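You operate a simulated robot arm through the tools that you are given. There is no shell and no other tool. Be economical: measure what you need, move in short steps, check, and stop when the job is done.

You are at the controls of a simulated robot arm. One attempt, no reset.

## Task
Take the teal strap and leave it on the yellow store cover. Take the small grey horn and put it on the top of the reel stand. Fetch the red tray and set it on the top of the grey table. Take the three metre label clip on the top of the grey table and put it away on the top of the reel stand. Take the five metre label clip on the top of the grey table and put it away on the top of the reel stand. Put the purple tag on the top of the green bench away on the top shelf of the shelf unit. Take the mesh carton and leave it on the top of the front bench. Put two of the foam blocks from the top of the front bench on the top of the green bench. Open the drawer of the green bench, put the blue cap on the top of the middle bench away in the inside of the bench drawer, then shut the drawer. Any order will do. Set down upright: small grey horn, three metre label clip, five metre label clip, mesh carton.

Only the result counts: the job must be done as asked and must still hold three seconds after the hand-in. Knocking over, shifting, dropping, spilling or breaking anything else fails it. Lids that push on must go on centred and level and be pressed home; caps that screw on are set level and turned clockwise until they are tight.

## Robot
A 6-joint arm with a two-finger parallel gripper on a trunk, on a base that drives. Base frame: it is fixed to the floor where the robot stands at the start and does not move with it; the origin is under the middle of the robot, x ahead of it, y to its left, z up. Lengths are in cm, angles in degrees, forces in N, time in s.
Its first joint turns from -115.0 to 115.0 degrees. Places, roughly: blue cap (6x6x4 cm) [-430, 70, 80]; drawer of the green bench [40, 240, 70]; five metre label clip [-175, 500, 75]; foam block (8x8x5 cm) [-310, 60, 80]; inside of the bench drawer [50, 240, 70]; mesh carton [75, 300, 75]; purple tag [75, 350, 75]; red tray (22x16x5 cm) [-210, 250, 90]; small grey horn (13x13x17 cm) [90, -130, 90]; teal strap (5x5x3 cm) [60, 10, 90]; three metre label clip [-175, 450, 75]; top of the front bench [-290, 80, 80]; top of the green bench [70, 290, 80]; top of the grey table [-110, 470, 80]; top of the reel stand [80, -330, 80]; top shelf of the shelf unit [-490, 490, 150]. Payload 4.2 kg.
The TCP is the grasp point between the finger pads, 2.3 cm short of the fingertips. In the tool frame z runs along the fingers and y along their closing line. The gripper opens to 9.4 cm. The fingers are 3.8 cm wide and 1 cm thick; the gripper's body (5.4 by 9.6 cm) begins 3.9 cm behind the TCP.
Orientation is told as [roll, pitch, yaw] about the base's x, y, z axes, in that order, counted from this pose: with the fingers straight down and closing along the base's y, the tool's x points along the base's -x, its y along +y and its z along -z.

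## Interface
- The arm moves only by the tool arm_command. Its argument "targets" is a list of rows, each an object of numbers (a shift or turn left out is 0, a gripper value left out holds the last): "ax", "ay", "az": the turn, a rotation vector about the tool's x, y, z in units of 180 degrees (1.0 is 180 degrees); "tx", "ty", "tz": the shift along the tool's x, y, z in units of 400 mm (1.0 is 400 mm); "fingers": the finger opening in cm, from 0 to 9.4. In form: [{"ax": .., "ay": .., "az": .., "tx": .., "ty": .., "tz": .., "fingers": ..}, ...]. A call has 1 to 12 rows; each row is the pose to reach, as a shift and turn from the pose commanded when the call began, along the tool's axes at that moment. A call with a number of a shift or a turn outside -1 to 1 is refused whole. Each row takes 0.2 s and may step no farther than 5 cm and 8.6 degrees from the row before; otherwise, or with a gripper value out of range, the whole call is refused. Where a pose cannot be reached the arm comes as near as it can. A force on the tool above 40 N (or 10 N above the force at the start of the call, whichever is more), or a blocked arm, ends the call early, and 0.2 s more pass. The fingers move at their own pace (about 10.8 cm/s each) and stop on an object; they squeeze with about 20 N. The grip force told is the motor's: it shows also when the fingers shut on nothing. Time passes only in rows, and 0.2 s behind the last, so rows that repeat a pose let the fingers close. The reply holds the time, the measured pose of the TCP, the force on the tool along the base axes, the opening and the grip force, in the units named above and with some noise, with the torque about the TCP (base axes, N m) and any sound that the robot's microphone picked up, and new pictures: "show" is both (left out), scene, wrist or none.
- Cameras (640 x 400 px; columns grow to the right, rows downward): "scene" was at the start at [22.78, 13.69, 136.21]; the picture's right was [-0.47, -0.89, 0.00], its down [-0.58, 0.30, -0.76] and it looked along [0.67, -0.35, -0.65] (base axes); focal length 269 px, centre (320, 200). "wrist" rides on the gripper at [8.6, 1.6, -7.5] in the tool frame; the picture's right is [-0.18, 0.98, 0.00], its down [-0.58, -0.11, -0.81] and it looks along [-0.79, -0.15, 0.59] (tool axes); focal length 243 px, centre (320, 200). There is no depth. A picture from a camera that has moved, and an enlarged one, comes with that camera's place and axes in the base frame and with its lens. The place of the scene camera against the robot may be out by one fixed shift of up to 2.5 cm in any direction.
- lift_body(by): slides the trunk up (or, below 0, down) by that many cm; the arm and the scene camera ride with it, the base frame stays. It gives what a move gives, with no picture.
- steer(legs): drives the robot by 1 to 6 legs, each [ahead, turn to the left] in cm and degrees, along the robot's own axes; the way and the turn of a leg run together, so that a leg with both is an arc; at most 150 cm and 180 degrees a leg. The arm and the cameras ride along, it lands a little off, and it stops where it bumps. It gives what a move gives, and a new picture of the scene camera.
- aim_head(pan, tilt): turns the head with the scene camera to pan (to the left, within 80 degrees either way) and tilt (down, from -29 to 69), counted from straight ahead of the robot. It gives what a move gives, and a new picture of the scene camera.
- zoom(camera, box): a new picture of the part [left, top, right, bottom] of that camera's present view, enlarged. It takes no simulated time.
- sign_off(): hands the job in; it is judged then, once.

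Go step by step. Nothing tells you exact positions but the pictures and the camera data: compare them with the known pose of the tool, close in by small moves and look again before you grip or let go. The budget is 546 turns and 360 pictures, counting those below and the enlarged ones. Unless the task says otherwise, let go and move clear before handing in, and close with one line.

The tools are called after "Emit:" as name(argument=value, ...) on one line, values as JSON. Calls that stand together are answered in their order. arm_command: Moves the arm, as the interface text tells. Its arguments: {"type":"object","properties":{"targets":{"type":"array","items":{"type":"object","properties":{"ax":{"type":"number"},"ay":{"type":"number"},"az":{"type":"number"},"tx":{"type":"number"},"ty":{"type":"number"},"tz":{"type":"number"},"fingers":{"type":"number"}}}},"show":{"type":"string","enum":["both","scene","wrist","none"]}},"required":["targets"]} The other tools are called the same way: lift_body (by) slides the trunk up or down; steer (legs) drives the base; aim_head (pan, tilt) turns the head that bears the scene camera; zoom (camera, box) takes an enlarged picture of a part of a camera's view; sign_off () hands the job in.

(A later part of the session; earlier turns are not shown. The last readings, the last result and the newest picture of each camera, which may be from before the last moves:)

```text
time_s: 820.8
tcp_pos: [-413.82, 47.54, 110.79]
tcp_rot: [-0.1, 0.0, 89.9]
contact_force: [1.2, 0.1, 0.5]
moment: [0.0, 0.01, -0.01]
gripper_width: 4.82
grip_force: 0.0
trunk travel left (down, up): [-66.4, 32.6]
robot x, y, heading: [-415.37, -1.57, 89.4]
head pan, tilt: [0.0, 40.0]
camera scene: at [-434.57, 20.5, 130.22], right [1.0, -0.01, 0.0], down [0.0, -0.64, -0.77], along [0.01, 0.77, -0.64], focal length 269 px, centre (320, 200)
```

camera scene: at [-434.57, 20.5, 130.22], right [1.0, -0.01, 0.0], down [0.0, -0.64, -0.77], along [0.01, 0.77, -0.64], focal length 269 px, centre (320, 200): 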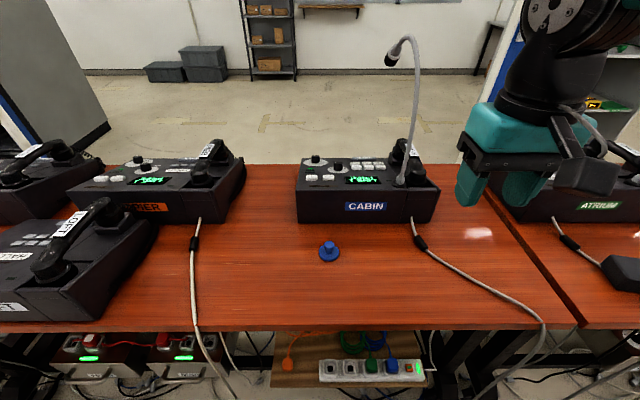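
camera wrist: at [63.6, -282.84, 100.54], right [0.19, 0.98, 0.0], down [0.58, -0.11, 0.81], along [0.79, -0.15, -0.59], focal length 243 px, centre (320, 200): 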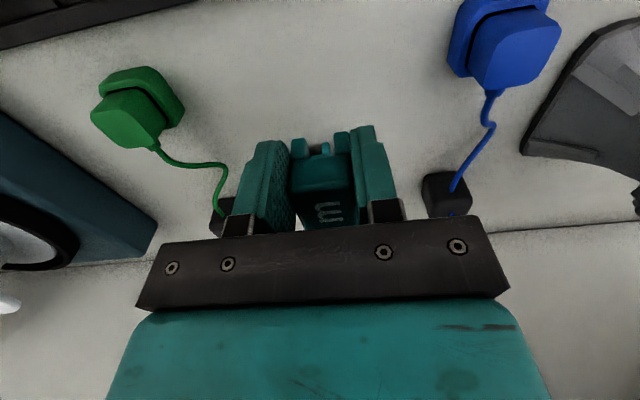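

Emit:
zoom(camera="scene", box=[280, 220, 380, 282])

Emit:
arm_command(targets=[{"tx": -0.06, "ty": 0.08, "fingers": 7}, {"tx": -0.12, "ty": 0.16}, {"tx": -0.18, "ty": 0.25}, {"tx": -0.24, "ty": 0.34}, {"tx": -0.3, "ty": 0.42}, {"tx": -0.36, "ty": 0.48}, {"tx": -0.4, "ty": 0.48, "tz": 0.1}, {"tx": -0.4, "ty": 0.48, "tz": 0.22}, {"tx": -0.4, "ty": 0.48, "tz": 0.34}, {"tx": -0.4, "ty": 0.48, "tz": 0.4}], show="wrist")

```text
6.40 times, centred on (330, 251) of scene
camera zoom: at [-434.57, 20.5, 130.22], right [1.0, -0.01, 0.0], down [0.0, -0.64, -0.77], along [0.01, 0.77, -0.64], focal length 1724 px, centre (256, -126)
```

zoom: 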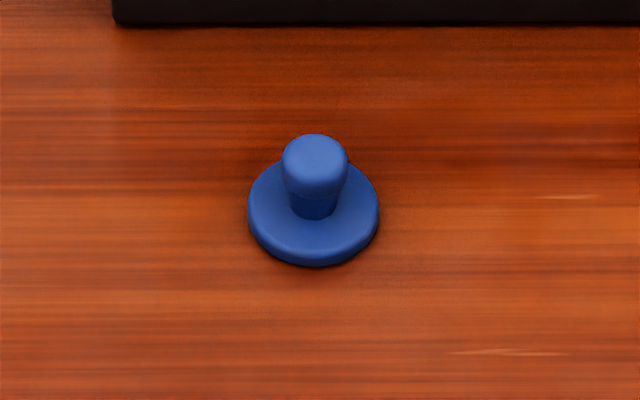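

```text
time_s: 823.0
tcp_pos: [-433.15, 63.6, 94.71]
tcp_rot: [0.0, 0.0, 89.9]
contact_force: [-1.1, -0.6, 0.0]
moment: [0.02, 0.0, -0.01]
gripper_width: 7.02
grip_force: 0.1
trunk travel left (down, up): [-66.4, 32.6]
robot x, y, heading: [-415.06, -1.3, 89.4]
head pan, tilt: [0.0, 40.0]
camera wrist: at [-434.73, 54.93, 102.09], right [-0.98, 0.19, 0.0], down [0.11, 0.58, 0.81], along [0.15, 0.79, -0.59], focal length 243 px, centre (320, 200)
```

wrist: 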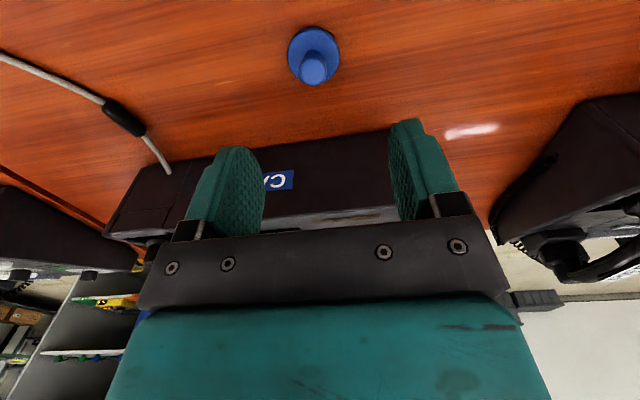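

Cap with a knob on a 5 cm disc, at about (-432.2, 65). I'll grip the knob. Adjust and lower.

Emit:
arm_command(targets=[{"tx": -0.035, "ty": -0.024, "tz": 0.08, "fingers": 6}, {"tx": -0.035, "ty": -0.024, "tz": 0.18}, {"tx": -0.035, "ty": -0.024, "tz": 0.25}, {"tx": -0.035, "ty": -0.024, "tz": 0.25}], show="wrist")

```text
time_s: 824.0
tcp_pos: [-432.13, 65.01, 84.65]
tcp_rot: [0.1, 0.2, 90.0]
contact_force: [0.1, 0.2, -0.7]
moment: [0.03, 0.05, 0.01]
gripper_width: 5.99
grip_force: 0.0
trunk travel left (down, up): [-66.4, 32.6]
robot x, y, heading: [-415.23, -1.67, 89.7]
head pan, tilt: [0.0, 40.0]
camera wrist: at [-433.74, 56.33, 92.1], right [-0.98, 0.19, 0.0], down [0.11, 0.58, 0.81], along [0.15, 0.79, -0.59], focal length 243 px, centre (320, 200)
```

wrist: 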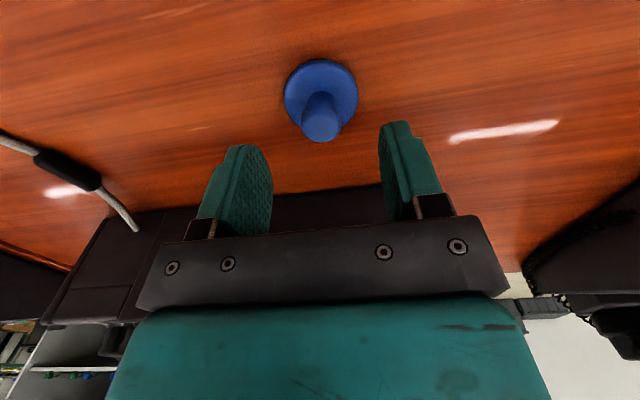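

Emit:
arm_command(targets=[{"tx": -0.008, "tz": 0.07}, {"tx": -0.008, "tz": 0.114}, {"tx": -0.008, "tz": 0.114, "fingers": 1}, {"tx": -0.008, "tz": 0.114, "fingers": 1}, {"tx": -0.008, "tz": 0.114, "fingers": 1}, {"tx": -0.008, "tz": 0.114, "fingers": 1}], show="wrist")

```text
time_s: 825.4
tcp_pos: [-432.18, 65.22, 80.0]
tcp_rot: [0.0, 0.2, 89.9]
contact_force: [0.3, 1.0, -0.1]
moment: [0.04, 0.03, 0.0]
gripper_width: 2.47
grip_force: 20.4
trunk travel left (down, up): [-66.4, 32.6]
robot x, y, heading: [-415.49, -1.2, 89.4]
head pan, tilt: [0.0, 40.0]
camera wrist: at [-433.74, 56.69, 87.57], right [-0.98, 0.19, 0.0], down [0.11, 0.58, 0.81], along [0.15, 0.79, -0.59], focal length 243 px, centre (320, 200)
```

wrist: 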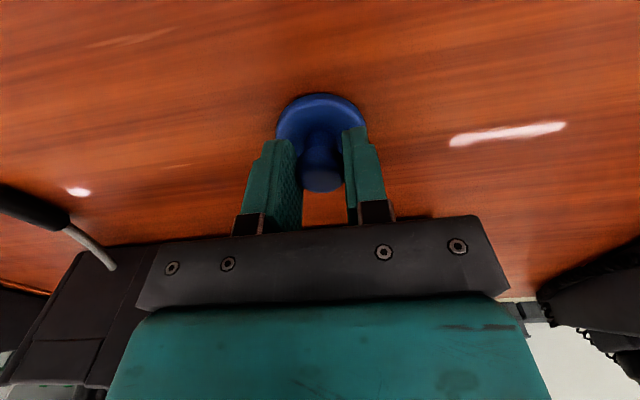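

Cap gripped. Lift, retract, and drive to the drawer end of the green bench.

Emit:
arm_command(targets=[{"tz": -0.1}, {"tz": -0.22}, {"tz": -0.34}, {"tz": -0.46}, {"tz": -0.58}, {"tz": -0.68}, {"tz": -0.73, "tx": 0.06, "ty": -0.07}, {"tz": -0.76, "tx": 0.13, "ty": -0.14}, {"tz": -0.78, "tx": 0.2, "ty": -0.21}, {"tz": -0.78, "tx": 0.27, "ty": -0.29}, {"tz": -0.78, "tx": 0.34, "ty": -0.37}, {"tz": -0.78, "tx": 0.41, "ty": -0.42}], show="scene")

Emit:
steer(legs=[[0, -89.5], [110, 0], [0, -8], [126, 0], [126, 0], [0, 92.5]])

```text
time_s: 828.0
tcp_pos: [-415.27, 48.84, 111.3]
tcp_rot: [0.0, 0.2, 90.0]
contact_force: [-0.1, -0.6, -0.8]
moment: [-0.01, -0.01, -0.02]
gripper_width: 2.47
grip_force: 20.2
trunk travel left (down, up): [-66.4, 32.6]
robot x, y, heading: [-415.73, -1.55, 89.7]
head pan, tilt: [0.0, 40.0]
camera scene: at [-434.59, 20.53, 130.21], right [1.0, -0.01, 0.0], down [0.0, -0.64, -0.77], along [0.01, 0.77, -0.64], focal length 269 px, centre (320, 200)
```

scene: 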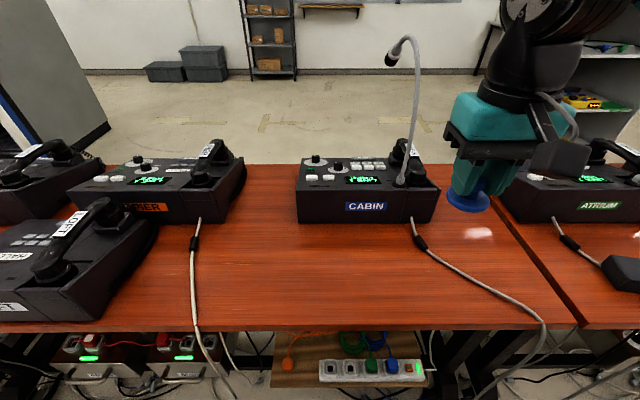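

```text
time_s: 853.8
tcp_pos: [-50.95, 15.76, 111.39]
tcp_rot: [0.0, 0.0, 84.6]
contact_force: [0.2, -0.1, -0.6]
moment: [-0.02, 0.01, -0.03]
gripper_width: 2.4
grip_force: 20.3
trunk travel left (down, up): [-66.4, 32.6]
robot x, y, heading: [-55.45, -34.82, 84.5]
head pan, tilt: [0.0, 40.0]
camera scene: at [-72.49, -10.97, 130.22], right [1.0, -0.1, 0.0], down [-0.06, -0.64, -0.77], along [0.07, 0.76, -0.64], focal length 269 px, centre (320, 200)
```

scene: 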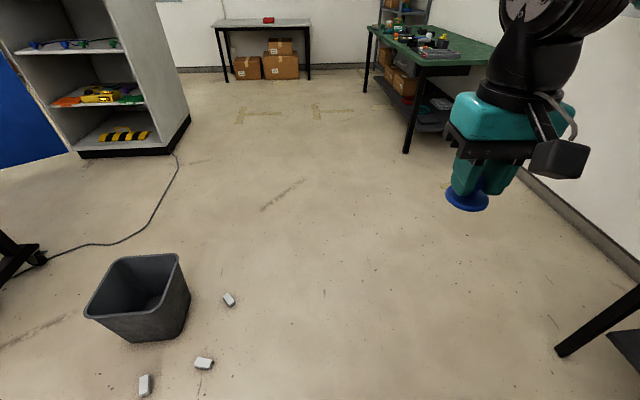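

Emit:
steer(legs=[[0, 3], [150, 0], [125, 0], [0, -88]])

Emit:
aim_head(pan=-5, tilt=45)

```text
time_s: 871.4
tcp_pos: [6.62, 241.34, 111.25]
tcp_rot: [0.0, 0.1, 0.1]
contact_force: [0.1, -0.1, -0.3]
moment: [0.01, 0.0, 0.05]
gripper_width: 2.45
grip_force: 19.8
trunk travel left (down, up): [-66.4, 32.6]
robot x, y, heading: [-43.51, 241.58, -0.2]
head pan, tilt: [0.0, 40.0]
camera scene: at [-19.94, 258.88, 130.22], right [0.0, -1.0, 0.0], down [-0.64, 0.0, -0.77], along [0.77, 0.0, -0.64], focal length 269 px, centre (320, 200)
```

scene: 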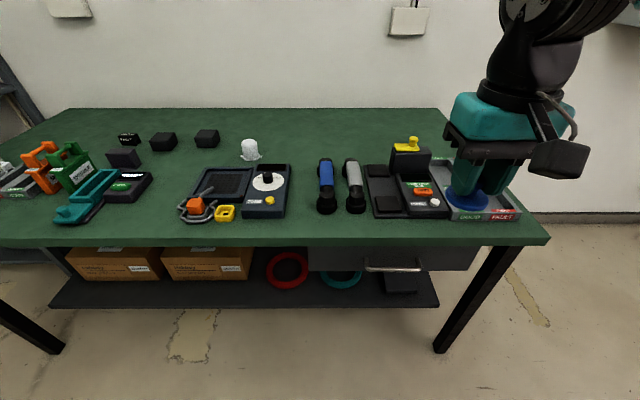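

```text
time_s: 872.0
tcp_pos: [6.55, 241.48, 111.26]
tcp_rot: [-0.1, 0.0, 0.1]
contact_force: [-0.6, -0.1, -0.8]
moment: [0.02, 0.0, 0.01]
gripper_width: 2.43
grip_force: 19.8
trunk travel left (down, up): [-66.4, 32.6]
robot x, y, heading: [-44.16, 241.32, -0.0]
head pan, tilt: [-5.0, 45.0]
camera scene: at [-20.35, 258.18, 129.5], right [-0.09, -1.0, 0.0], down [-0.7, 0.06, -0.71], along [0.7, -0.06, -0.71], focal length 269 px, centre (320, 200)
```

scene: 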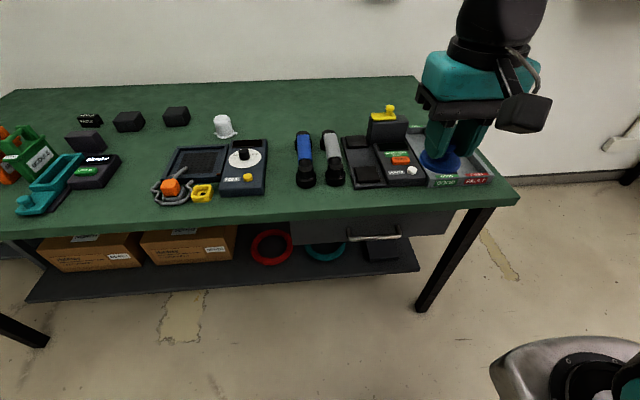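

Emit:
zoom(camera="scene", box=[300, 190, 480, 270])

Emit:
aim_head(pan=-15, tilt=55)

```text
3.56 times, centred on (390, 230) of scene
camera zoom: at [-20.35, 258.18, 129.5], right [-0.09, -1.0, 0.0], down [-0.7, 0.06, -0.71], along [0.7, -0.06, -0.71], focal length 958 px, centre (71, 93)
```

zoom: 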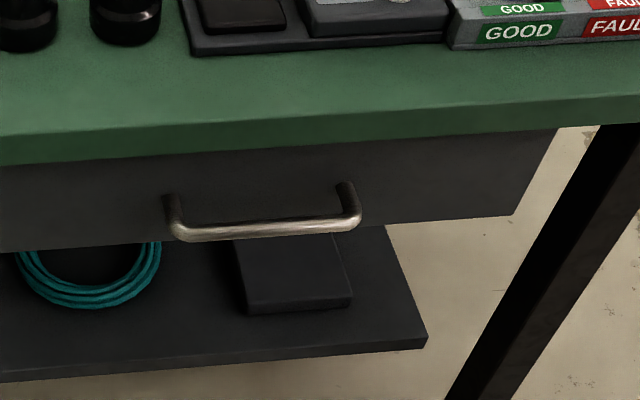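

```text
time_s: 872.8
tcp_pos: [6.61, 241.38, 111.26]
tcp_rot: [-0.1, 0.2, 0.0]
contact_force: [0.6, -0.1, -0.3]
moment: [0.02, 0.0, -0.03]
gripper_width: 2.42
grip_force: 20.1
trunk travel left (down, up): [-66.4, 32.6]
robot x, y, heading: [-43.8, 241.44, -0.1]
head pan, tilt: [-15.0, 55.0]
camera scene: at [-21.48, 257.03, 128.16], right [-0.26, -0.96, 0.0], down [-0.79, 0.21, -0.57], along [0.55, -0.15, -0.82], focal length 269 px, centre (320, 200)
```

scene: 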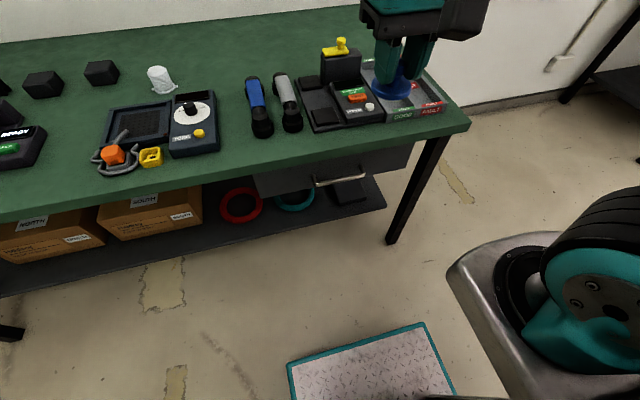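

Handle: a D-bar at about x≈22, y≈241, z≈70.5. I need free fingers, so first I park the cap on the bench at a free spot behind the flashlights, (69, 256).

Emit:
steer(legs=[[38, 0]])

Emit:
arm_command(targets=[{"tx": -0.1, "ty": 0.06}, {"tx": -0.2, "ty": 0.12}, {"tx": -0.3, "ty": 0.18}, {"tx": -0.4, "ty": 0.25}, {"tx": -0.48, "ty": 0.31}, {"tx": -0.56, "ty": 0.36}, {"tx": -0.6, "ty": 0.36}, {"tx": -0.6, "ty": 0.36, "tz": 0.12}, {"tx": -0.6, "ty": 0.36, "tz": 0.24}, {"tx": -0.6, "ty": 0.36, "tz": 0.36}, {"tx": -0.6, "ty": 0.36, "tz": 0.45}])

```text
time_s: 875.2
tcp_pos: [44.64, 241.17, 111.33]
tcp_rot: [0.0, 0.2, 0.0]
contact_force: [0.3, 0.4, -0.5]
moment: [-0.01, -0.03, -0.01]
gripper_width: 2.42
grip_force: 20.1
trunk travel left (down, up): [-66.4, 32.6]
robot x, y, heading: [-5.53, 241.26, -0.4]
head pan, tilt: [-15.0, 55.0]
camera scene: at [16.64, 256.84, 128.15], right [-0.26, -0.96, 0.0], down [-0.79, 0.22, -0.57], along [0.55, -0.15, -0.82], focal length 269 px, centre (320, 200)
```

scene: 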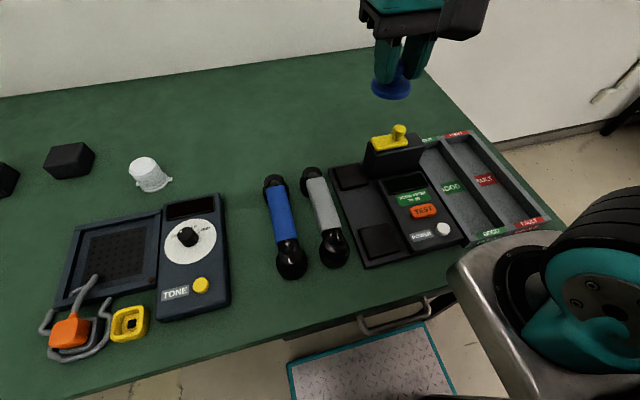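

```text
time_s: 877.6
tcp_pos: [68.72, 255.82, 93.17]
tcp_rot: [-0.1, 0.1, -0.1]
contact_force: [0.9, -0.4, 0.5]
moment: [-0.03, 0.0, -0.01]
gripper_width: 2.44
grip_force: 20.0
trunk travel left (down, up): [-66.4, 32.6]
robot x, y, heading: [-5.58, 241.13, -0.1]
head pan, tilt: [-15.0, 55.0]
camera scene: at [16.61, 256.83, 128.17], right [-0.26, -0.96, 0.0], down [-0.79, 0.22, -0.57], along [0.55, -0.15, -0.82], focal length 269 px, centre (320, 200)
camera wrist: at [60.16, 257.38, 100.67], right [0.18, 0.98, 0.0], down [0.58, -0.11, 0.81], along [0.79, -0.15, -0.59], focal length 243 px, centre (320, 200)
```

scene: 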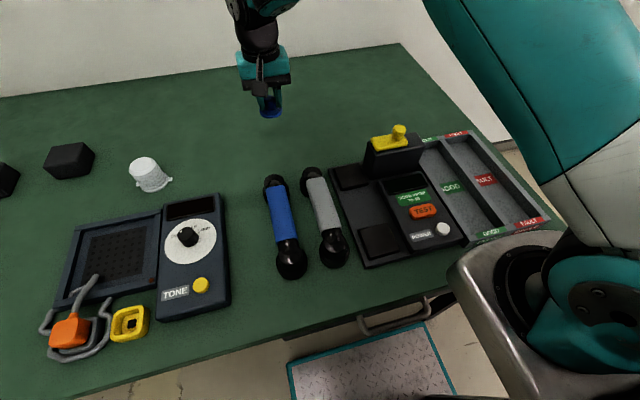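
wrist: 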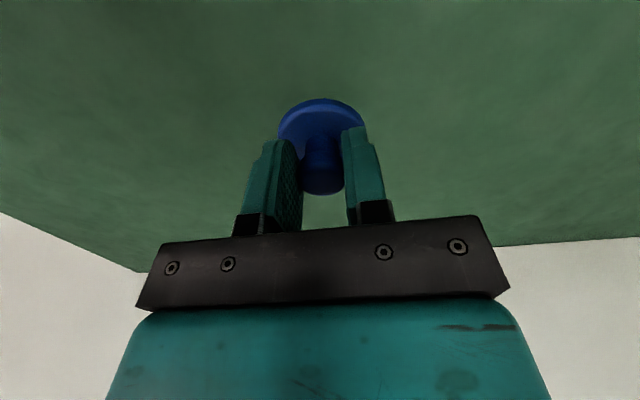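

Emit:
arm_command(targets=[{"tz": 0.1}, {"tz": 0.18}, {"tz": 0.21}, {"tz": 0.222}], show="none")

Emit:
arm_command(targets=[{"tz": 0.006}, {"tz": 0.012}, {"tz": 0.018}], show="none")

```text
time_s: 878.6
tcp_pos: [68.69, 255.8, 84.23]
tcp_rot: [-0.1, 0.0, 0.0]
contact_force: [-0.4, 0.2, 0.7]
moment: [0.0, -0.02, -0.03]
gripper_width: 2.43
grip_force: 20.0
trunk travel left (down, up): [-66.4, 32.6]
robot x, y, heading: [-5.45, 240.9, -0.3]
head pan, tilt: [-15.0, 55.0]
```

```text
time_s: 879.4
tcp_pos: [68.72, 255.65, 83.86]
tcp_rot: [0.1, -0.2, -0.1]
contact_force: [-0.1, 0.5, 19.6]
moment: [-0.01, -0.14, 0.02]
gripper_width: 2.48
grip_force: 20.5
trunk travel left (down, up): [-66.4, 32.6]
robot x, y, heading: [-5.8, 240.96, -0.4]
head pan, tilt: [-15.0, 55.0]
```

Down. Release, rise and retract; then back the robot off to work on the drawer.

Emit:
arm_command(targets=[{"tz": -0.01, "fingers": 5}, {"tz": -0.01, "fingers": 5}, {"tz": -0.01, "fingers": 5}, {"tz": -0.1}, {"tz": -0.22}, {"tz": -0.34}, {"tz": -0.46}, {"tz": -0.56, "tx": 0.06}, {"tz": -0.62, "tx": 0.16, "ty": -0.03}, {"tz": -0.66, "tx": 0.26, "ty": -0.08}, {"tz": -0.68, "tx": 0.36, "ty": -0.14}, {"tz": -0.68, "tx": 0.46, "ty": -0.2}], show="scene")

Emit:
steer(legs=[[-48, 0]])

```text
time_s: 882.0
tcp_pos: [50.35, 247.69, 110.81]
tcp_rot: [0.0, 0.1, 0.1]
contact_force: [0.3, -0.2, -1.7]
moment: [0.0, 0.05, 0.0]
gripper_width: 4.99
grip_force: 0.1
trunk travel left (down, up): [-66.4, 32.6]
robot x, y, heading: [-5.62, 241.53, -0.6]
head pan, tilt: [-15.0, 55.0]
camera scene: at [16.68, 256.87, 128.14], right [-0.26, -0.96, 0.0], down [-0.79, 0.22, -0.57], along [0.55, -0.15, -0.82], focal length 269 px, centre (320, 200)
```

scene: 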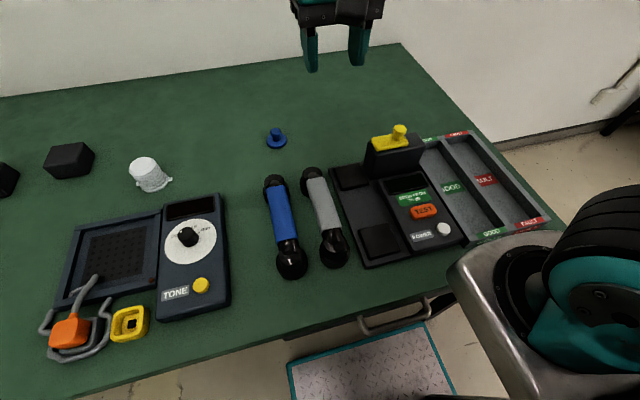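

```text
time_s: 884.9
tcp_pos: [2.03, 247.8, 110.77]
tcp_rot: [0.0, 0.0, -0.2]
contact_force: [0.9, -0.1, -0.3]
moment: [0.0, 0.01, -0.02]
gripper_width: 4.99
grip_force: 0.0
trunk travel left (down, up): [-66.4, 32.6]
robot x, y, heading: [-53.99, 241.72, -0.6]
head pan, tilt: [-15.0, 55.0]
camera scene: at [-31.67, 257.07, 128.16], right [-0.27, -0.96, 0.0], down [-0.79, 0.22, -0.57], along [0.55, -0.15, -0.82], focal length 269 px, centre (320, 200)
```

scene: 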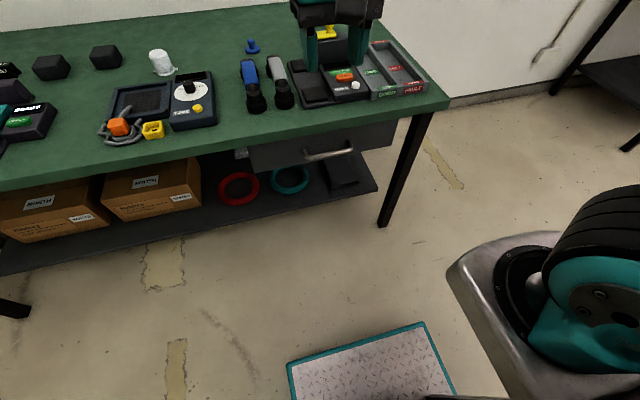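

Turn the tool so it closes along x (camera on +y side).

Emit:
arm_command(targets=[{"az": 0.045, "ty": -0.015}, {"az": 0.09, "ty": -0.03}, {"az": 0.135, "ty": -0.05}, {"az": 0.18, "ty": -0.07}, {"az": 0.225, "ty": -0.09}, {"az": 0.27, "ty": -0.11}, {"az": 0.315, "ty": -0.13}, {"az": 0.36, "ty": -0.15}, {"az": 0.405, "ty": -0.165}, {"az": 0.45, "ty": -0.165}, {"az": 0.495, "ty": -0.165}, {"az": 0.5, "ty": -0.165}], show="none")

Emit:
arm_command(targets=[{"ax": -0.045}, {"ax": -0.09}, {"ax": -0.135}, {"ax": -0.18}, {"ax": -0.225}, {"ax": -0.25}, {"ax": -0.25}])

```text
time_s: 887.5
tcp_pos: [1.99, 241.3, 110.73]
tcp_rot: [-0.1, 0.0, -90.4]
contact_force: [0.3, 0.2, 0.0]
moment: [-0.01, -0.01, 0.01]
gripper_width: 5.0
grip_force: 0.1
trunk travel left (down, up): [-66.4, 32.6]
robot x, y, heading: [-54.0, 241.3, -0.7]
head pan, tilt: [-15.0, 55.0]
```

```text
time_s: 889.0
tcp_pos: [2.06, 241.17, 110.87]
tcp_rot: [45.0, 0.0, -90.2]
contact_force: [0.5, 0.7, 0.1]
moment: [0.0, -0.04, 0.01]
gripper_width: 5.02
grip_force: 0.2
trunk travel left (down, up): [-66.4, 32.6]
robot x, y, heading: [-54.33, 241.52, -0.3]
head pan, tilt: [-15.0, 55.0]
camera scene: at [-31.66, 257.07, 128.16], right [-0.27, -0.96, 0.0], down [-0.79, 0.22, -0.57], along [0.55, -0.15, -0.82], focal length 269 px, centre (320, 200)
camera wrist: at [-2.07, 249.86, 117.23], right [0.69, -0.19, 0.7], down [-0.65, -0.58, 0.49], along [0.31, -0.79, -0.52], focal length 243 px, centre (320, 200)
```

scene: 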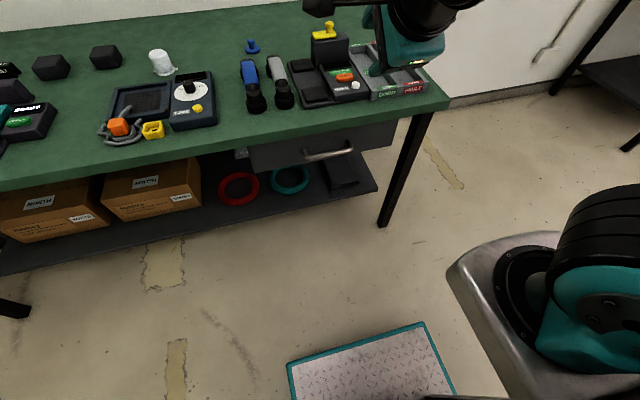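
wrist: 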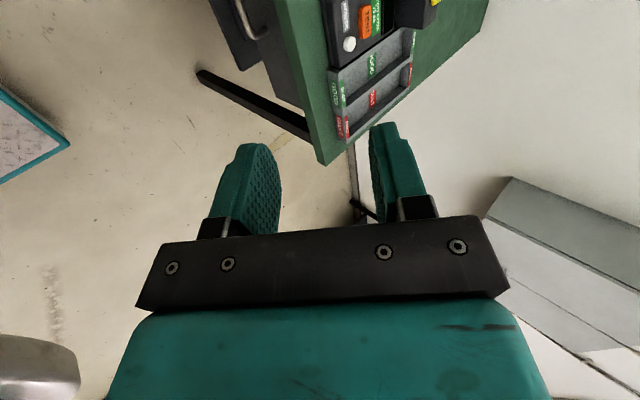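

Emit:
arm_command(targets=[{"ty": -0.044, "tz": 0.109}, {"ty": -0.088, "tz": 0.218}, {"ty": -0.132, "tz": 0.326}, {"ty": -0.176, "tz": 0.435}, {"ty": -0.22, "tz": 0.544}, {"ty": -0.265, "tz": 0.653}, {"ty": -0.309, "tz": 0.76}, {"ty": -0.353, "tz": 0.85}, {"ty": -0.353, "tz": 0.85}])

Emit:
zoom(camera="scene", box=[220, 80, 420, 205])

```text
time_s: 891.0
tcp_pos: [16.03, 241.25, 76.72]
tcp_rot: [44.9, 0.0, -90.2]
contact_force: [0.4, -0.1, 0.3]
moment: [-0.03, -0.05, -0.01]
gripper_width: 5.0
grip_force: 0.1
trunk travel left (down, up): [-66.4, 32.6]
robot x, y, heading: [-54.31, 241.13, -0.5]
head pan, tilt: [-15.0, 55.0]
camera scene: at [-31.67, 257.07, 128.16], right [-0.27, -0.96, 0.0], down [-0.79, 0.22, -0.57], along [0.55, -0.15, -0.82], focal length 269 px, centre (320, 200)
camera wrist: at [12.01, 249.91, 83.12], right [0.7, -0.19, 0.69], down [-0.65, -0.58, 0.49], along [0.31, -0.79, -0.52], focal length 243 px, centre (320, 200)
```

scene: 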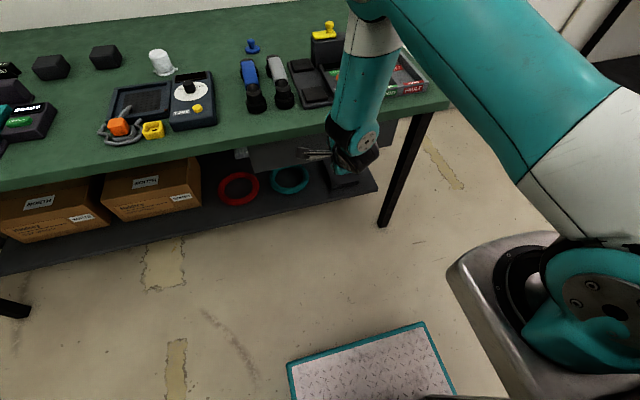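
wrist: 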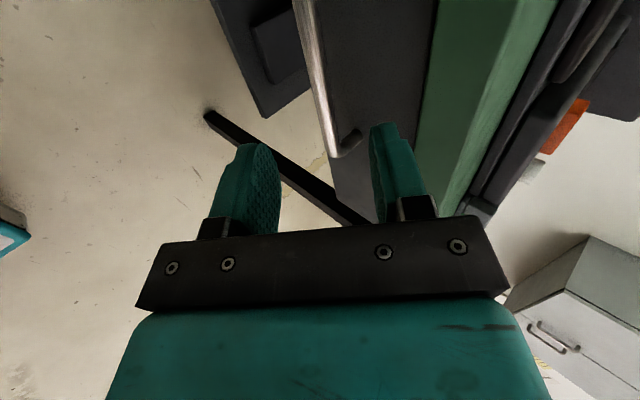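

```text
3.20 times, centred on (320, 142) of scene
camera zoom: at [-31.67, 257.07, 128.16], right [-0.27, -0.96, 0.0], down [-0.79, 0.22, -0.57], along [0.55, -0.15, -0.82], focal length 862 px, centre (320, 384)
```

zoom: 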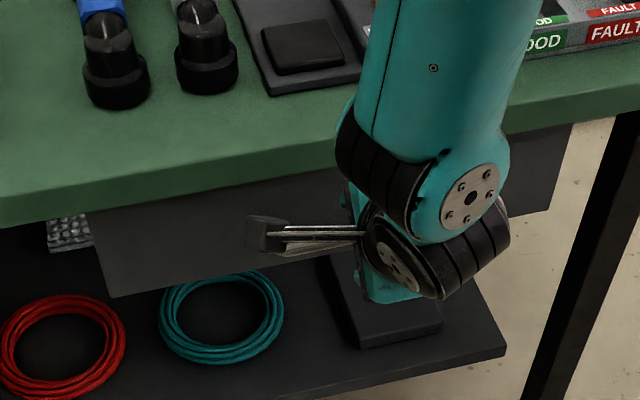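

The bar lines up with the finger plane, about 10 cm ahead along the fingers. Narrow to 3.2 cm and advance along the tool axis.

Emit:
arm_command(targets=[{"tz": 0.05, "fingers": 3.2}, {"tz": 0.1}, {"tz": 0.15}, {"tz": 0.15}], show="wrist")

```text
time_s: 892.0
tcp_pos: [20.33, 241.24, 72.43]
tcp_rot: [44.9, 0.0, -90.3]
contact_force: [1.3, -0.1, -0.3]
moment: [0.02, -0.01, -0.02]
gripper_width: 3.22
grip_force: 0.1
trunk travel left (down, up): [-66.4, 32.6]
robot x, y, heading: [-54.1, 241.38, -0.5]
head pan, tilt: [-15.0, 55.0]
camera wrist: at [16.21, 249.83, 78.88], right [0.7, -0.19, 0.69], down [-0.65, -0.58, 0.49], along [0.31, -0.79, -0.52], focal length 243 px, centre (320, 200)
```

wrist: 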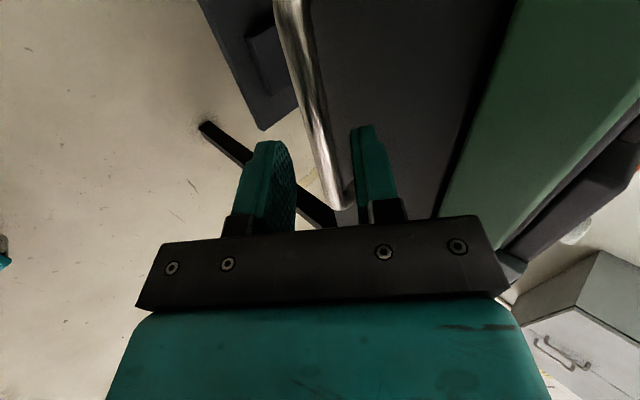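

Bar is between the fingers. Advance 3.7 cm more and close.

Emit:
arm_command(targets=[{"tz": 0.04}, {"tz": 0.075}, {"tz": 0.093}, {"tz": 0.093, "fingers": 0.3}, {"tz": 0.093, "fingers": 0.3}, {"tz": 0.093, "fingers": 0.3}], show="wrist")

```text
time_s: 893.5
tcp_pos: [22.93, 241.12, 69.79]
tcp_rot: [44.9, 0.0, -90.2]
contact_force: [1.6, -0.5, 0.6]
moment: [-0.12, -0.01, 0.12]
gripper_width: 1.36
grip_force: 44.7
trunk travel left (down, up): [-66.4, 32.6]
robot x, y, heading: [-54.12, 241.19, -0.8]
head pan, tilt: [-15.0, 55.0]
camera wrist: at [18.84, 249.79, 76.23], right [0.7, -0.19, 0.69], down [-0.65, -0.58, 0.49], along [0.31, -0.79, -0.52], focal length 243 px, centre (320, 200)
```

wrist: 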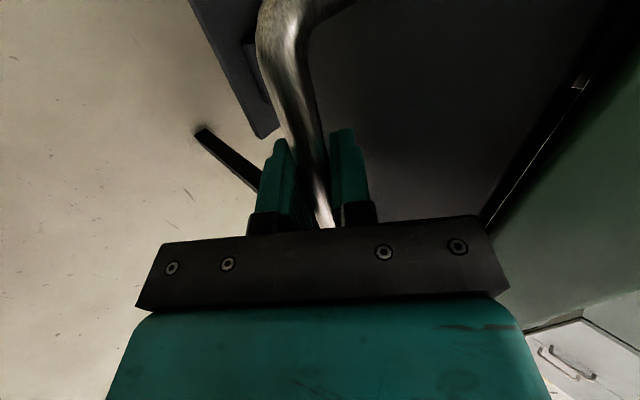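

Handle gripped. Pull by driving back a little first.

Emit:
steer(legs=[[-6, 0]])

```text
time_s: 894.4
tcp_pos: [16.78, 241.26, 69.81]
tcp_rot: [44.9, 0.1, -90.2]
contact_force: [1.4, -2.1, 0.4]
moment: [0.0, -0.01, 0.26]
gripper_width: 1.36
grip_force: 45.0
trunk travel left (down, up): [-66.4, 32.6]
robot x, y, heading: [-60.23, 241.9, -0.3]
head pan, tilt: [-15.0, 55.0]
camera scene: at [-37.72, 257.11, 128.16], right [-0.27, -0.96, 0.0], down [-0.79, 0.22, -0.57], along [0.55, -0.15, -0.82], focal length 269 px, centre (320, 200)
```

scene: 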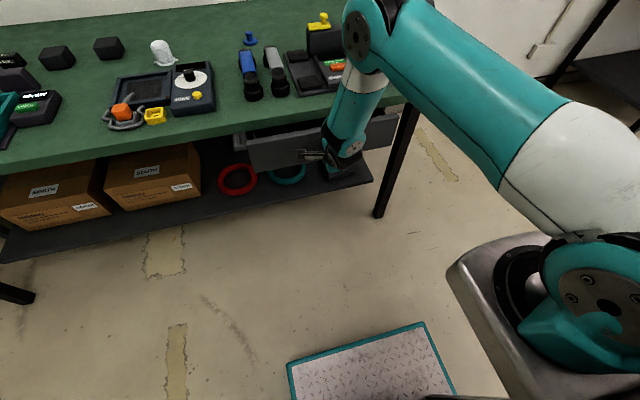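

The drawer is opening. Pull further.

Emit:
steer(legs=[[-17, 0]])

Emit:
zoom(camera="scene", box=[200, 60, 420, 200])

```text
time_s: 895.9
tcp_pos: [-0.33, 241.09, 69.75]
tcp_rot: [44.9, -0.1, -90.3]
contact_force: [-0.8, -14.0, 2.2]
moment: [-0.35, -0.05, -0.18]
gripper_width: 1.35
grip_force: 44.8
trunk travel left (down, up): [-66.4, 32.6]
robot x, y, heading: [-76.92, 241.83, -0.6]
head pan, tilt: [-15.0, 55.0]
camera scene: at [-54.81, 257.22, 128.16], right [-0.27, -0.96, 0.0], down [-0.79, 0.22, -0.57], along [0.55, -0.15, -0.82], focal length 269 px, centre (320, 200)
```

scene: 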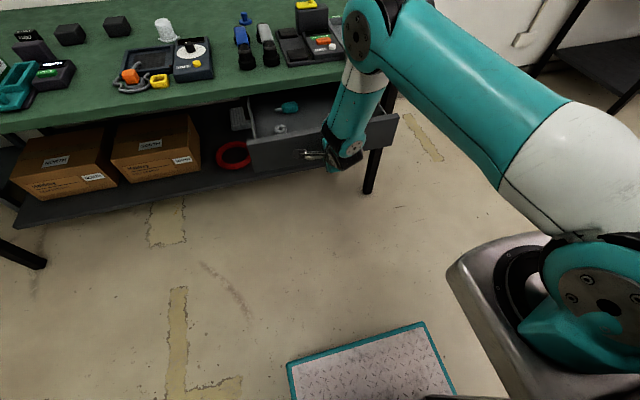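

```text
2.86 times, centred on (310, 130) of scene
camera zoom: at [-54.81, 257.22, 128.16], right [-0.27, -0.96, 0.0], down [-0.79, 0.22, -0.57], along [0.55, -0.15, -0.82], focal length 770 px, centre (349, 400)
```

zoom: 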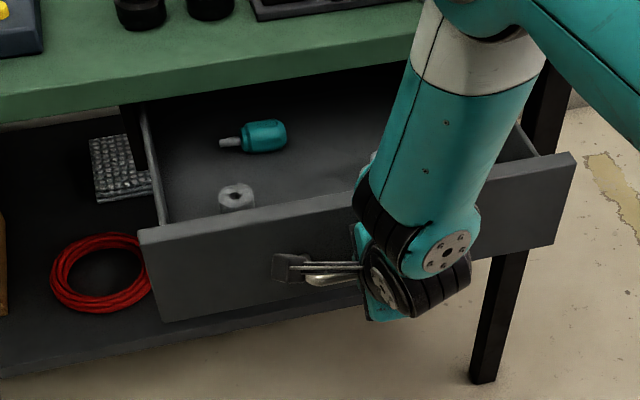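

Drawer is open ~23 cm. Release the handle and withdraw along the tool axis.

Emit:
arm_command(targets=[{"fingers": 3.2}, {"fingers": 3.2}, {"fingers": 3.2}, {"tz": -0.08}, {"tz": -0.18}, {"tz": -0.3}, {"tz": -0.42}], show="scene")

```text
time_s: 897.5
tcp_pos: [-12.08, 241.25, 81.78]
tcp_rot: [44.9, -0.1, -90.3]
contact_force: [0.5, 0.2, -0.9]
moment: [-0.02, -0.04, -0.01]
gripper_width: 3.2
grip_force: 0.1
trunk travel left (down, up): [-66.4, 32.6]
robot x, y, heading: [-77.04, 241.8, -0.7]
head pan, tilt: [-15.0, 55.0]
camera scene: at [-54.76, 257.25, 128.14], right [-0.27, -0.96, 0.0], down [-0.79, 0.22, -0.57], along [0.55, -0.15, -0.82], focal length 269 px, centre (320, 200)
```

scene: 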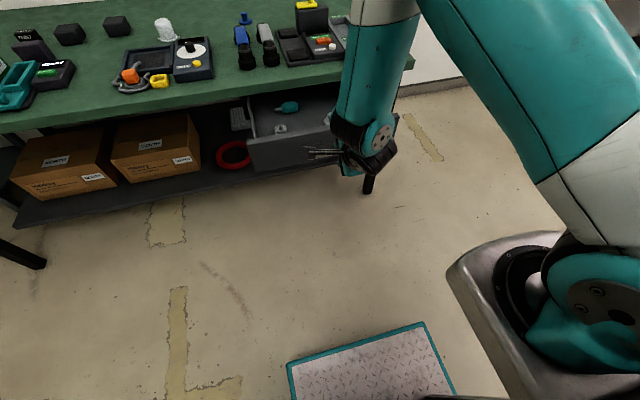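

Raise and restore the tool to straight down.

Emit:
arm_command(targets=[{"ty": 0.08, "tz": -0.08}, {"ty": 0.16, "tz": -0.16}, {"ty": 0.24, "tz": -0.24}, {"ty": 0.32, "tz": -0.32}, {"ty": 0.4, "tz": -0.4}, {"ty": 0.48, "tz": -0.48}, {"ty": 0.53, "tz": -0.53, "ax": 0.045}, {"ty": 0.53, "tz": -0.53, "ax": 0.09}, {"ty": 0.53, "tz": -0.53, "ax": 0.135}, {"ty": 0.53, "tz": -0.53, "ax": 0.18}, {"ty": 0.53, "tz": -0.53, "ax": 0.225}, {"ty": 0.53, "tz": -0.53, "ax": 0.2494}], show="none")

Emit:
arm_command(targets=[{"az": -0.045, "ty": -0.02}, {"az": -0.09, "ty": -0.04}, {"az": -0.135, "ty": -0.06}, {"az": -0.18, "ty": -0.08}, {"az": -0.225, "ty": -0.1}, {"az": -0.27, "ty": -0.12}, {"az": -0.315, "ty": -0.14}, {"az": -0.36, "ty": -0.16}, {"az": -0.405, "ty": -0.18}, {"az": -0.45, "ty": -0.2}, {"az": -0.495, "ty": -0.22}, {"az": -0.5, "ty": -0.22}], show="scene")

```text
time_s: 900.1
tcp_pos: [-12.19, 241.31, 111.7]
tcp_rot: [-0.2, -0.1, -90.3]
contact_force: [-1.2, -0.4, -0.2]
moment: [0.03, -0.02, 0.01]
gripper_width: 3.2
grip_force: 0.0
trunk travel left (down, up): [-66.4, 32.6]
robot x, y, heading: [-77.08, 241.61, -0.5]
head pan, tilt: [-15.0, 55.0]
```

```text
time_s: 902.7
tcp_pos: [-20.86, 241.37, 111.77]
tcp_rot: [0.0, 0.0, -0.3]
contact_force: [-0.3, -0.1, 0.1]
moment: [0.0, -0.02, -0.04]
gripper_width: 3.2
grip_force: 0.0
trunk travel left (down, up): [-66.4, 32.6]
robot x, y, heading: [-77.27, 241.88, -0.3]
head pan, tilt: [-15.0, 55.0]
camera scene: at [-54.8, 257.26, 128.15], right [-0.27, -0.96, 0.0], down [-0.79, 0.22, -0.57], along [0.55, -0.15, -0.82], focal length 269 px, centre (320, 200)
```

scene: 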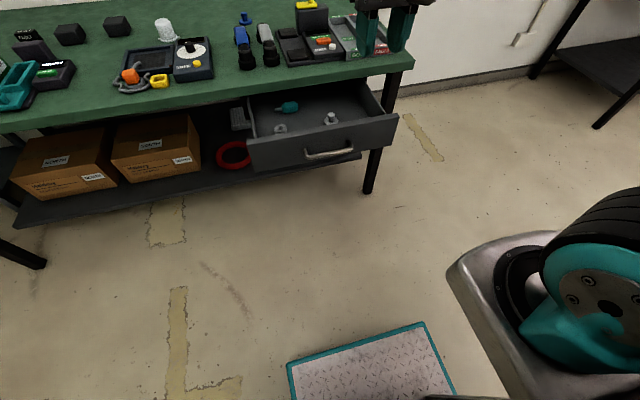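

Emit:
zoom(camera="scene", box=[230, 70, 420, 190])

Emit:
steer(legs=[[0, 90], [53, 0], [0, -90], [72, 0]])

Emit:
aim_head(pan=-25, tilt=45)

```text
3.33 times, centred on (325, 130) of scene
camera zoom: at [-54.8, 257.26, 128.15], right [-0.27, -0.96, 0.0], down [-0.79, 0.22, -0.57], along [0.55, -0.15, -0.82], focal length 898 px, centre (303, 433)
```

zoom: 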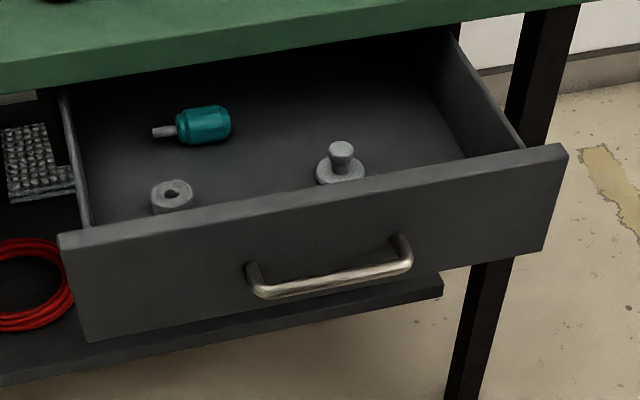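

```text
time_s: 916.9
tcp_pos: [51.46, 293.89, 111.63]
tcp_rot: [-0.1, 0.1, -0.4]
contact_force: [-1.0, -0.1, 0.1]
moment: [0.04, -0.03, -0.04]
gripper_width: 3.2
grip_force: 0.1
trunk travel left (down, up): [-66.4, 32.6]
robot x, y, heading: [-5.06, 294.78, -0.9]
head pan, tilt: [-15.0, 55.0]
camera scene: at [17.67, 309.9, 128.15], right [-0.27, -0.96, 0.0], down [-0.79, 0.22, -0.57], along [0.55, -0.15, -0.82], focal length 269 px, centre (320, 200)
```

scene: 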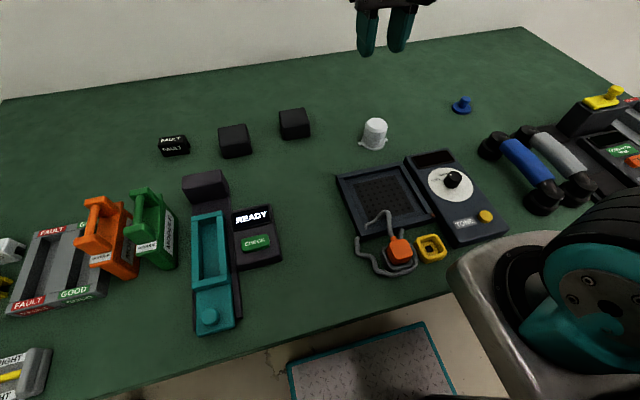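

```text
time_s: 917.6
tcp_pos: [51.49, 293.94, 111.67]
tcp_rot: [0.1, 0.0, -0.4]
contact_force: [-0.7, 0.4, -0.3]
moment: [-0.02, 0.02, -0.03]
gripper_width: 3.19
grip_force: 0.0
trunk travel left (down, up): [-66.4, 32.6]
robot x, y, heading: [-4.71, 294.25, -0.6]
head pan, tilt: [-25.0, 45.0]
camera scene: at [18.05, 308.33, 129.49], right [-0.43, -0.9, 0.0], down [-0.64, 0.31, -0.71], along [0.64, -0.31, -0.71], focal length 269 px, centre (320, 200)
```

scene: 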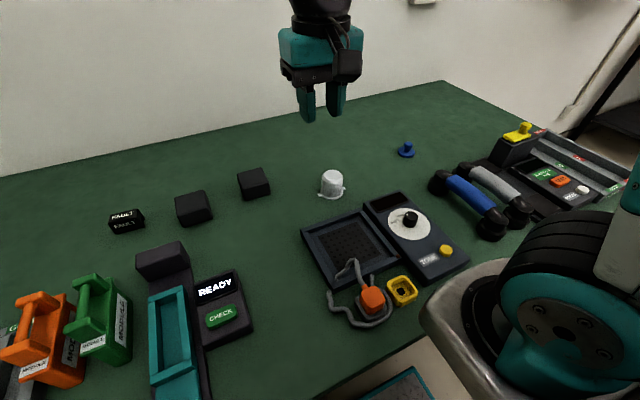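

Cap at (68.7, 255.7). Move over it.

Emit:
arm_command(targets=[{"tx": -0.048, "ty": -0.106, "fingers": 5.5}, {"tx": -0.096, "ty": -0.212}, {"tx": -0.143, "ty": -0.318}, {"tx": -0.19, "ty": -0.424}, {"tx": -0.238, "ty": -0.53}, {"tx": -0.286, "ty": -0.636}, {"tx": -0.334, "ty": -0.742}, {"tx": -0.38, "ty": -0.848}, {"tx": -0.425, "ty": -0.952}, {"tx": -0.425, "ty": -0.952, "tz": 0.12}, {"tx": -0.425, "ty": -0.952, "tz": 0.24}, {"tx": -0.425, "ty": -0.952, "tz": 0.3}], show="wrist")

```text
time_s: 920.2
tcp_pos: [68.25, 255.8, 99.96]
tcp_rot: [0.0, 0.0, -0.4]
contact_force: [0.0, 0.4, -0.1]
moment: [0.01, -0.01, 0.01]
gripper_width: 5.51
grip_force: 0.0
trunk travel left (down, up): [-66.4, 32.6]
robot x, y, heading: [-4.78, 294.57, -0.6]
head pan, tilt: [-25.0, 45.0]
camera wrist: at [59.63, 257.42, 107.34], right [0.19, 0.98, 0.0], down [0.58, -0.11, 0.81], along [0.79, -0.16, -0.59], focal length 243 px, centre (320, 200)
```

wrist: 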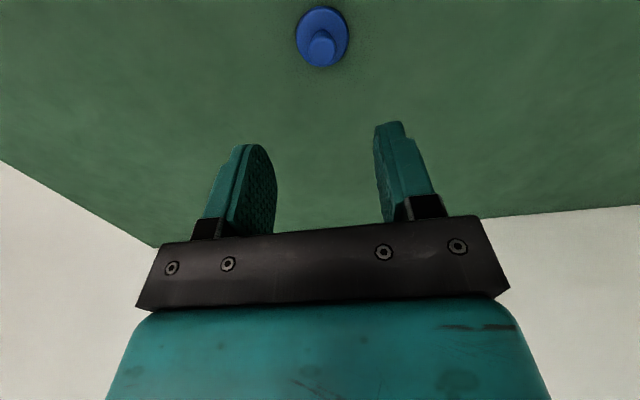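

Emit:
arm_command(targets=[{"tx": -0.015, "ty": -0.004, "tz": 0.12}, {"tx": -0.015, "ty": -0.004, "tz": 0.24}, {"tx": -0.015, "ty": -0.004, "tz": 0.34}, {"tx": -0.015, "ty": -0.004, "tz": 0.396}, {"tx": -0.015, "ty": -0.004, "tz": 0.396, "fingers": 1}, {"tx": -0.015, "ty": -0.004, "tz": 0.396, "fingers": 1}, {"tx": -0.015, "ty": -0.004, "tz": 0.396, "fingers": 1}, {"tx": -0.015, "ty": -0.004, "tz": 0.396, "fingers": 1}], show="wrist")

```text
time_s: 922.0
tcp_pos: [68.79, 255.47, 84.03]
tcp_rot: [-0.1, 0.1, -0.4]
contact_force: [0.2, -0.4, 0.2]
moment: [-0.03, -0.02, -0.02]
gripper_width: 2.42
grip_force: 20.0
trunk travel left (down, up): [-66.4, 32.6]
robot x, y, heading: [-4.33, 294.4, -0.6]
head pan, tilt: [-25.0, 45.0]
camera wrist: at [60.29, 257.17, 91.42], right [0.19, 0.98, 0.0], down [0.58, -0.11, 0.81], along [0.79, -0.16, -0.59], focal length 243 px, centre (320, 200)
```

wrist: 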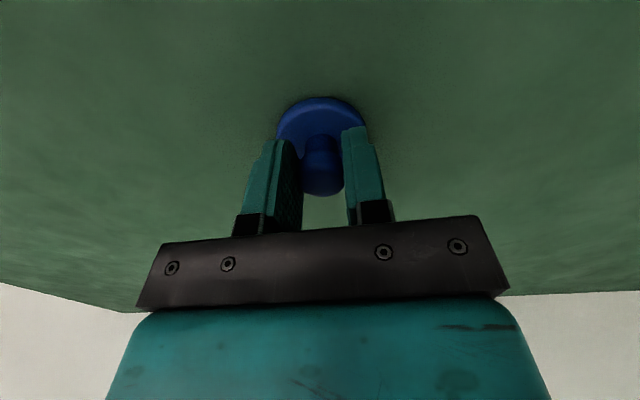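

Emit:
arm_command(targets=[{"tz": -0.12}, {"tz": -0.24}, {"tz": -0.36}, {"tz": -0.48}, {"tz": -0.6}, {"tz": -0.7}], show="none")

Emit:
arm_command(targets=[{"tx": 0.05, "ty": 0.1}, {"tx": 0.1, "ty": 0.2}, {"tx": 0.15, "ty": 0.3}, {"tx": 0.2, "ty": 0.4}, {"tx": 0.25, "ty": 0.5}, {"tx": 0.3, "ty": 0.6}, {"tx": 0.35, "ty": 0.7}, {"tx": 0.4, "ty": 0.8}, {"tx": 0.46, "ty": 0.9}], show="none")

Emit:
steer(legs=[[-72, 0], [0, -90], [55, 0], [0, 90]])

Emit:
aim_head(pan=-15, tilt=45)

```text
time_s: 923.5
tcp_pos: [69.05, 255.48, 111.93]
tcp_rot: [-0.1, 0.0, -0.3]
contact_force: [-0.6, 0.7, -0.9]
moment: [0.0, 0.01, 0.01]
gripper_width: 2.4
grip_force: 19.7
trunk travel left (down, up): [-66.4, 32.6]
robot x, y, heading: [-4.73, 294.49, -0.7]
head pan, tilt: [-25.0, 45.0]
```

```text
time_s: 925.5
tcp_pos: [50.75, 291.71, 112.01]
tcp_rot: [-0.2, 0.1, -0.6]
contact_force: [-0.4, -0.5, -0.5]
moment: [0.01, 0.01, 0.0]
gripper_width: 2.42
grip_force: 20.3
trunk travel left (down, up): [-66.4, 32.6]
robot x, y, heading: [-4.65, 294.49, -0.6]
head pan, tilt: [-25.0, 45.0]
```

```text
time_s: 939.8
tcp_pos: [-22.5, 238.57, 112.02]
tcp_rot: [-0.1, 0.0, 0.2]
contact_force: [0.3, -0.2, -0.5]
moment: [0.03, 0.0, -0.03]
gripper_width: 2.42
grip_force: 19.7
trunk travel left (down, up): [-66.4, 32.6]
robot x, y, heading: [-78.49, 240.63, 0.0]
head pan, tilt: [-25.0, 45.0]
camera scene: at [-55.4, 254.88, 129.5], right [-0.42, -0.91, 0.0], down [-0.64, 0.3, -0.71], along [0.64, -0.3, -0.71], focal length 269 px, centre (320, 200)
```

scene: 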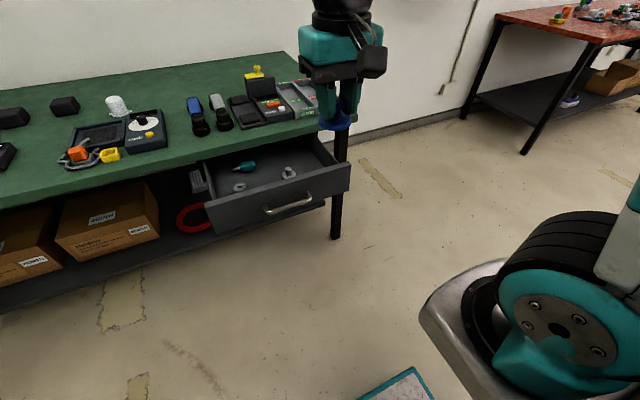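

```text
time_s: 940.6
tcp_pos: [-22.46, 238.47, 112.03]
tcp_rot: [-0.1, 0.0, 0.2]
contact_force: [0.7, 0.1, -0.5]
moment: [0.01, 0.02, 0.01]
gripper_width: 2.45
grip_force: 19.9
trunk travel left (down, up): [-66.4, 32.6]
robot x, y, heading: [-77.85, 240.62, 0.1]
head pan, tilt: [-15.0, 45.0]
camera scene: at [-54.91, 256.2, 129.5], right [-0.26, -0.97, 0.0], down [-0.68, 0.18, -0.71], along [0.68, -0.18, -0.71], focal length 269 px, centre (320, 200)
```

scene: 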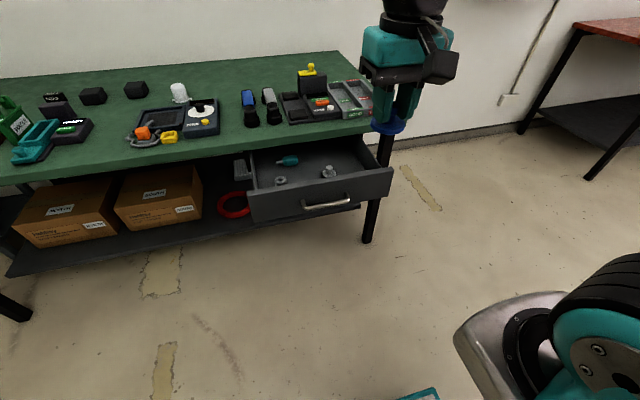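

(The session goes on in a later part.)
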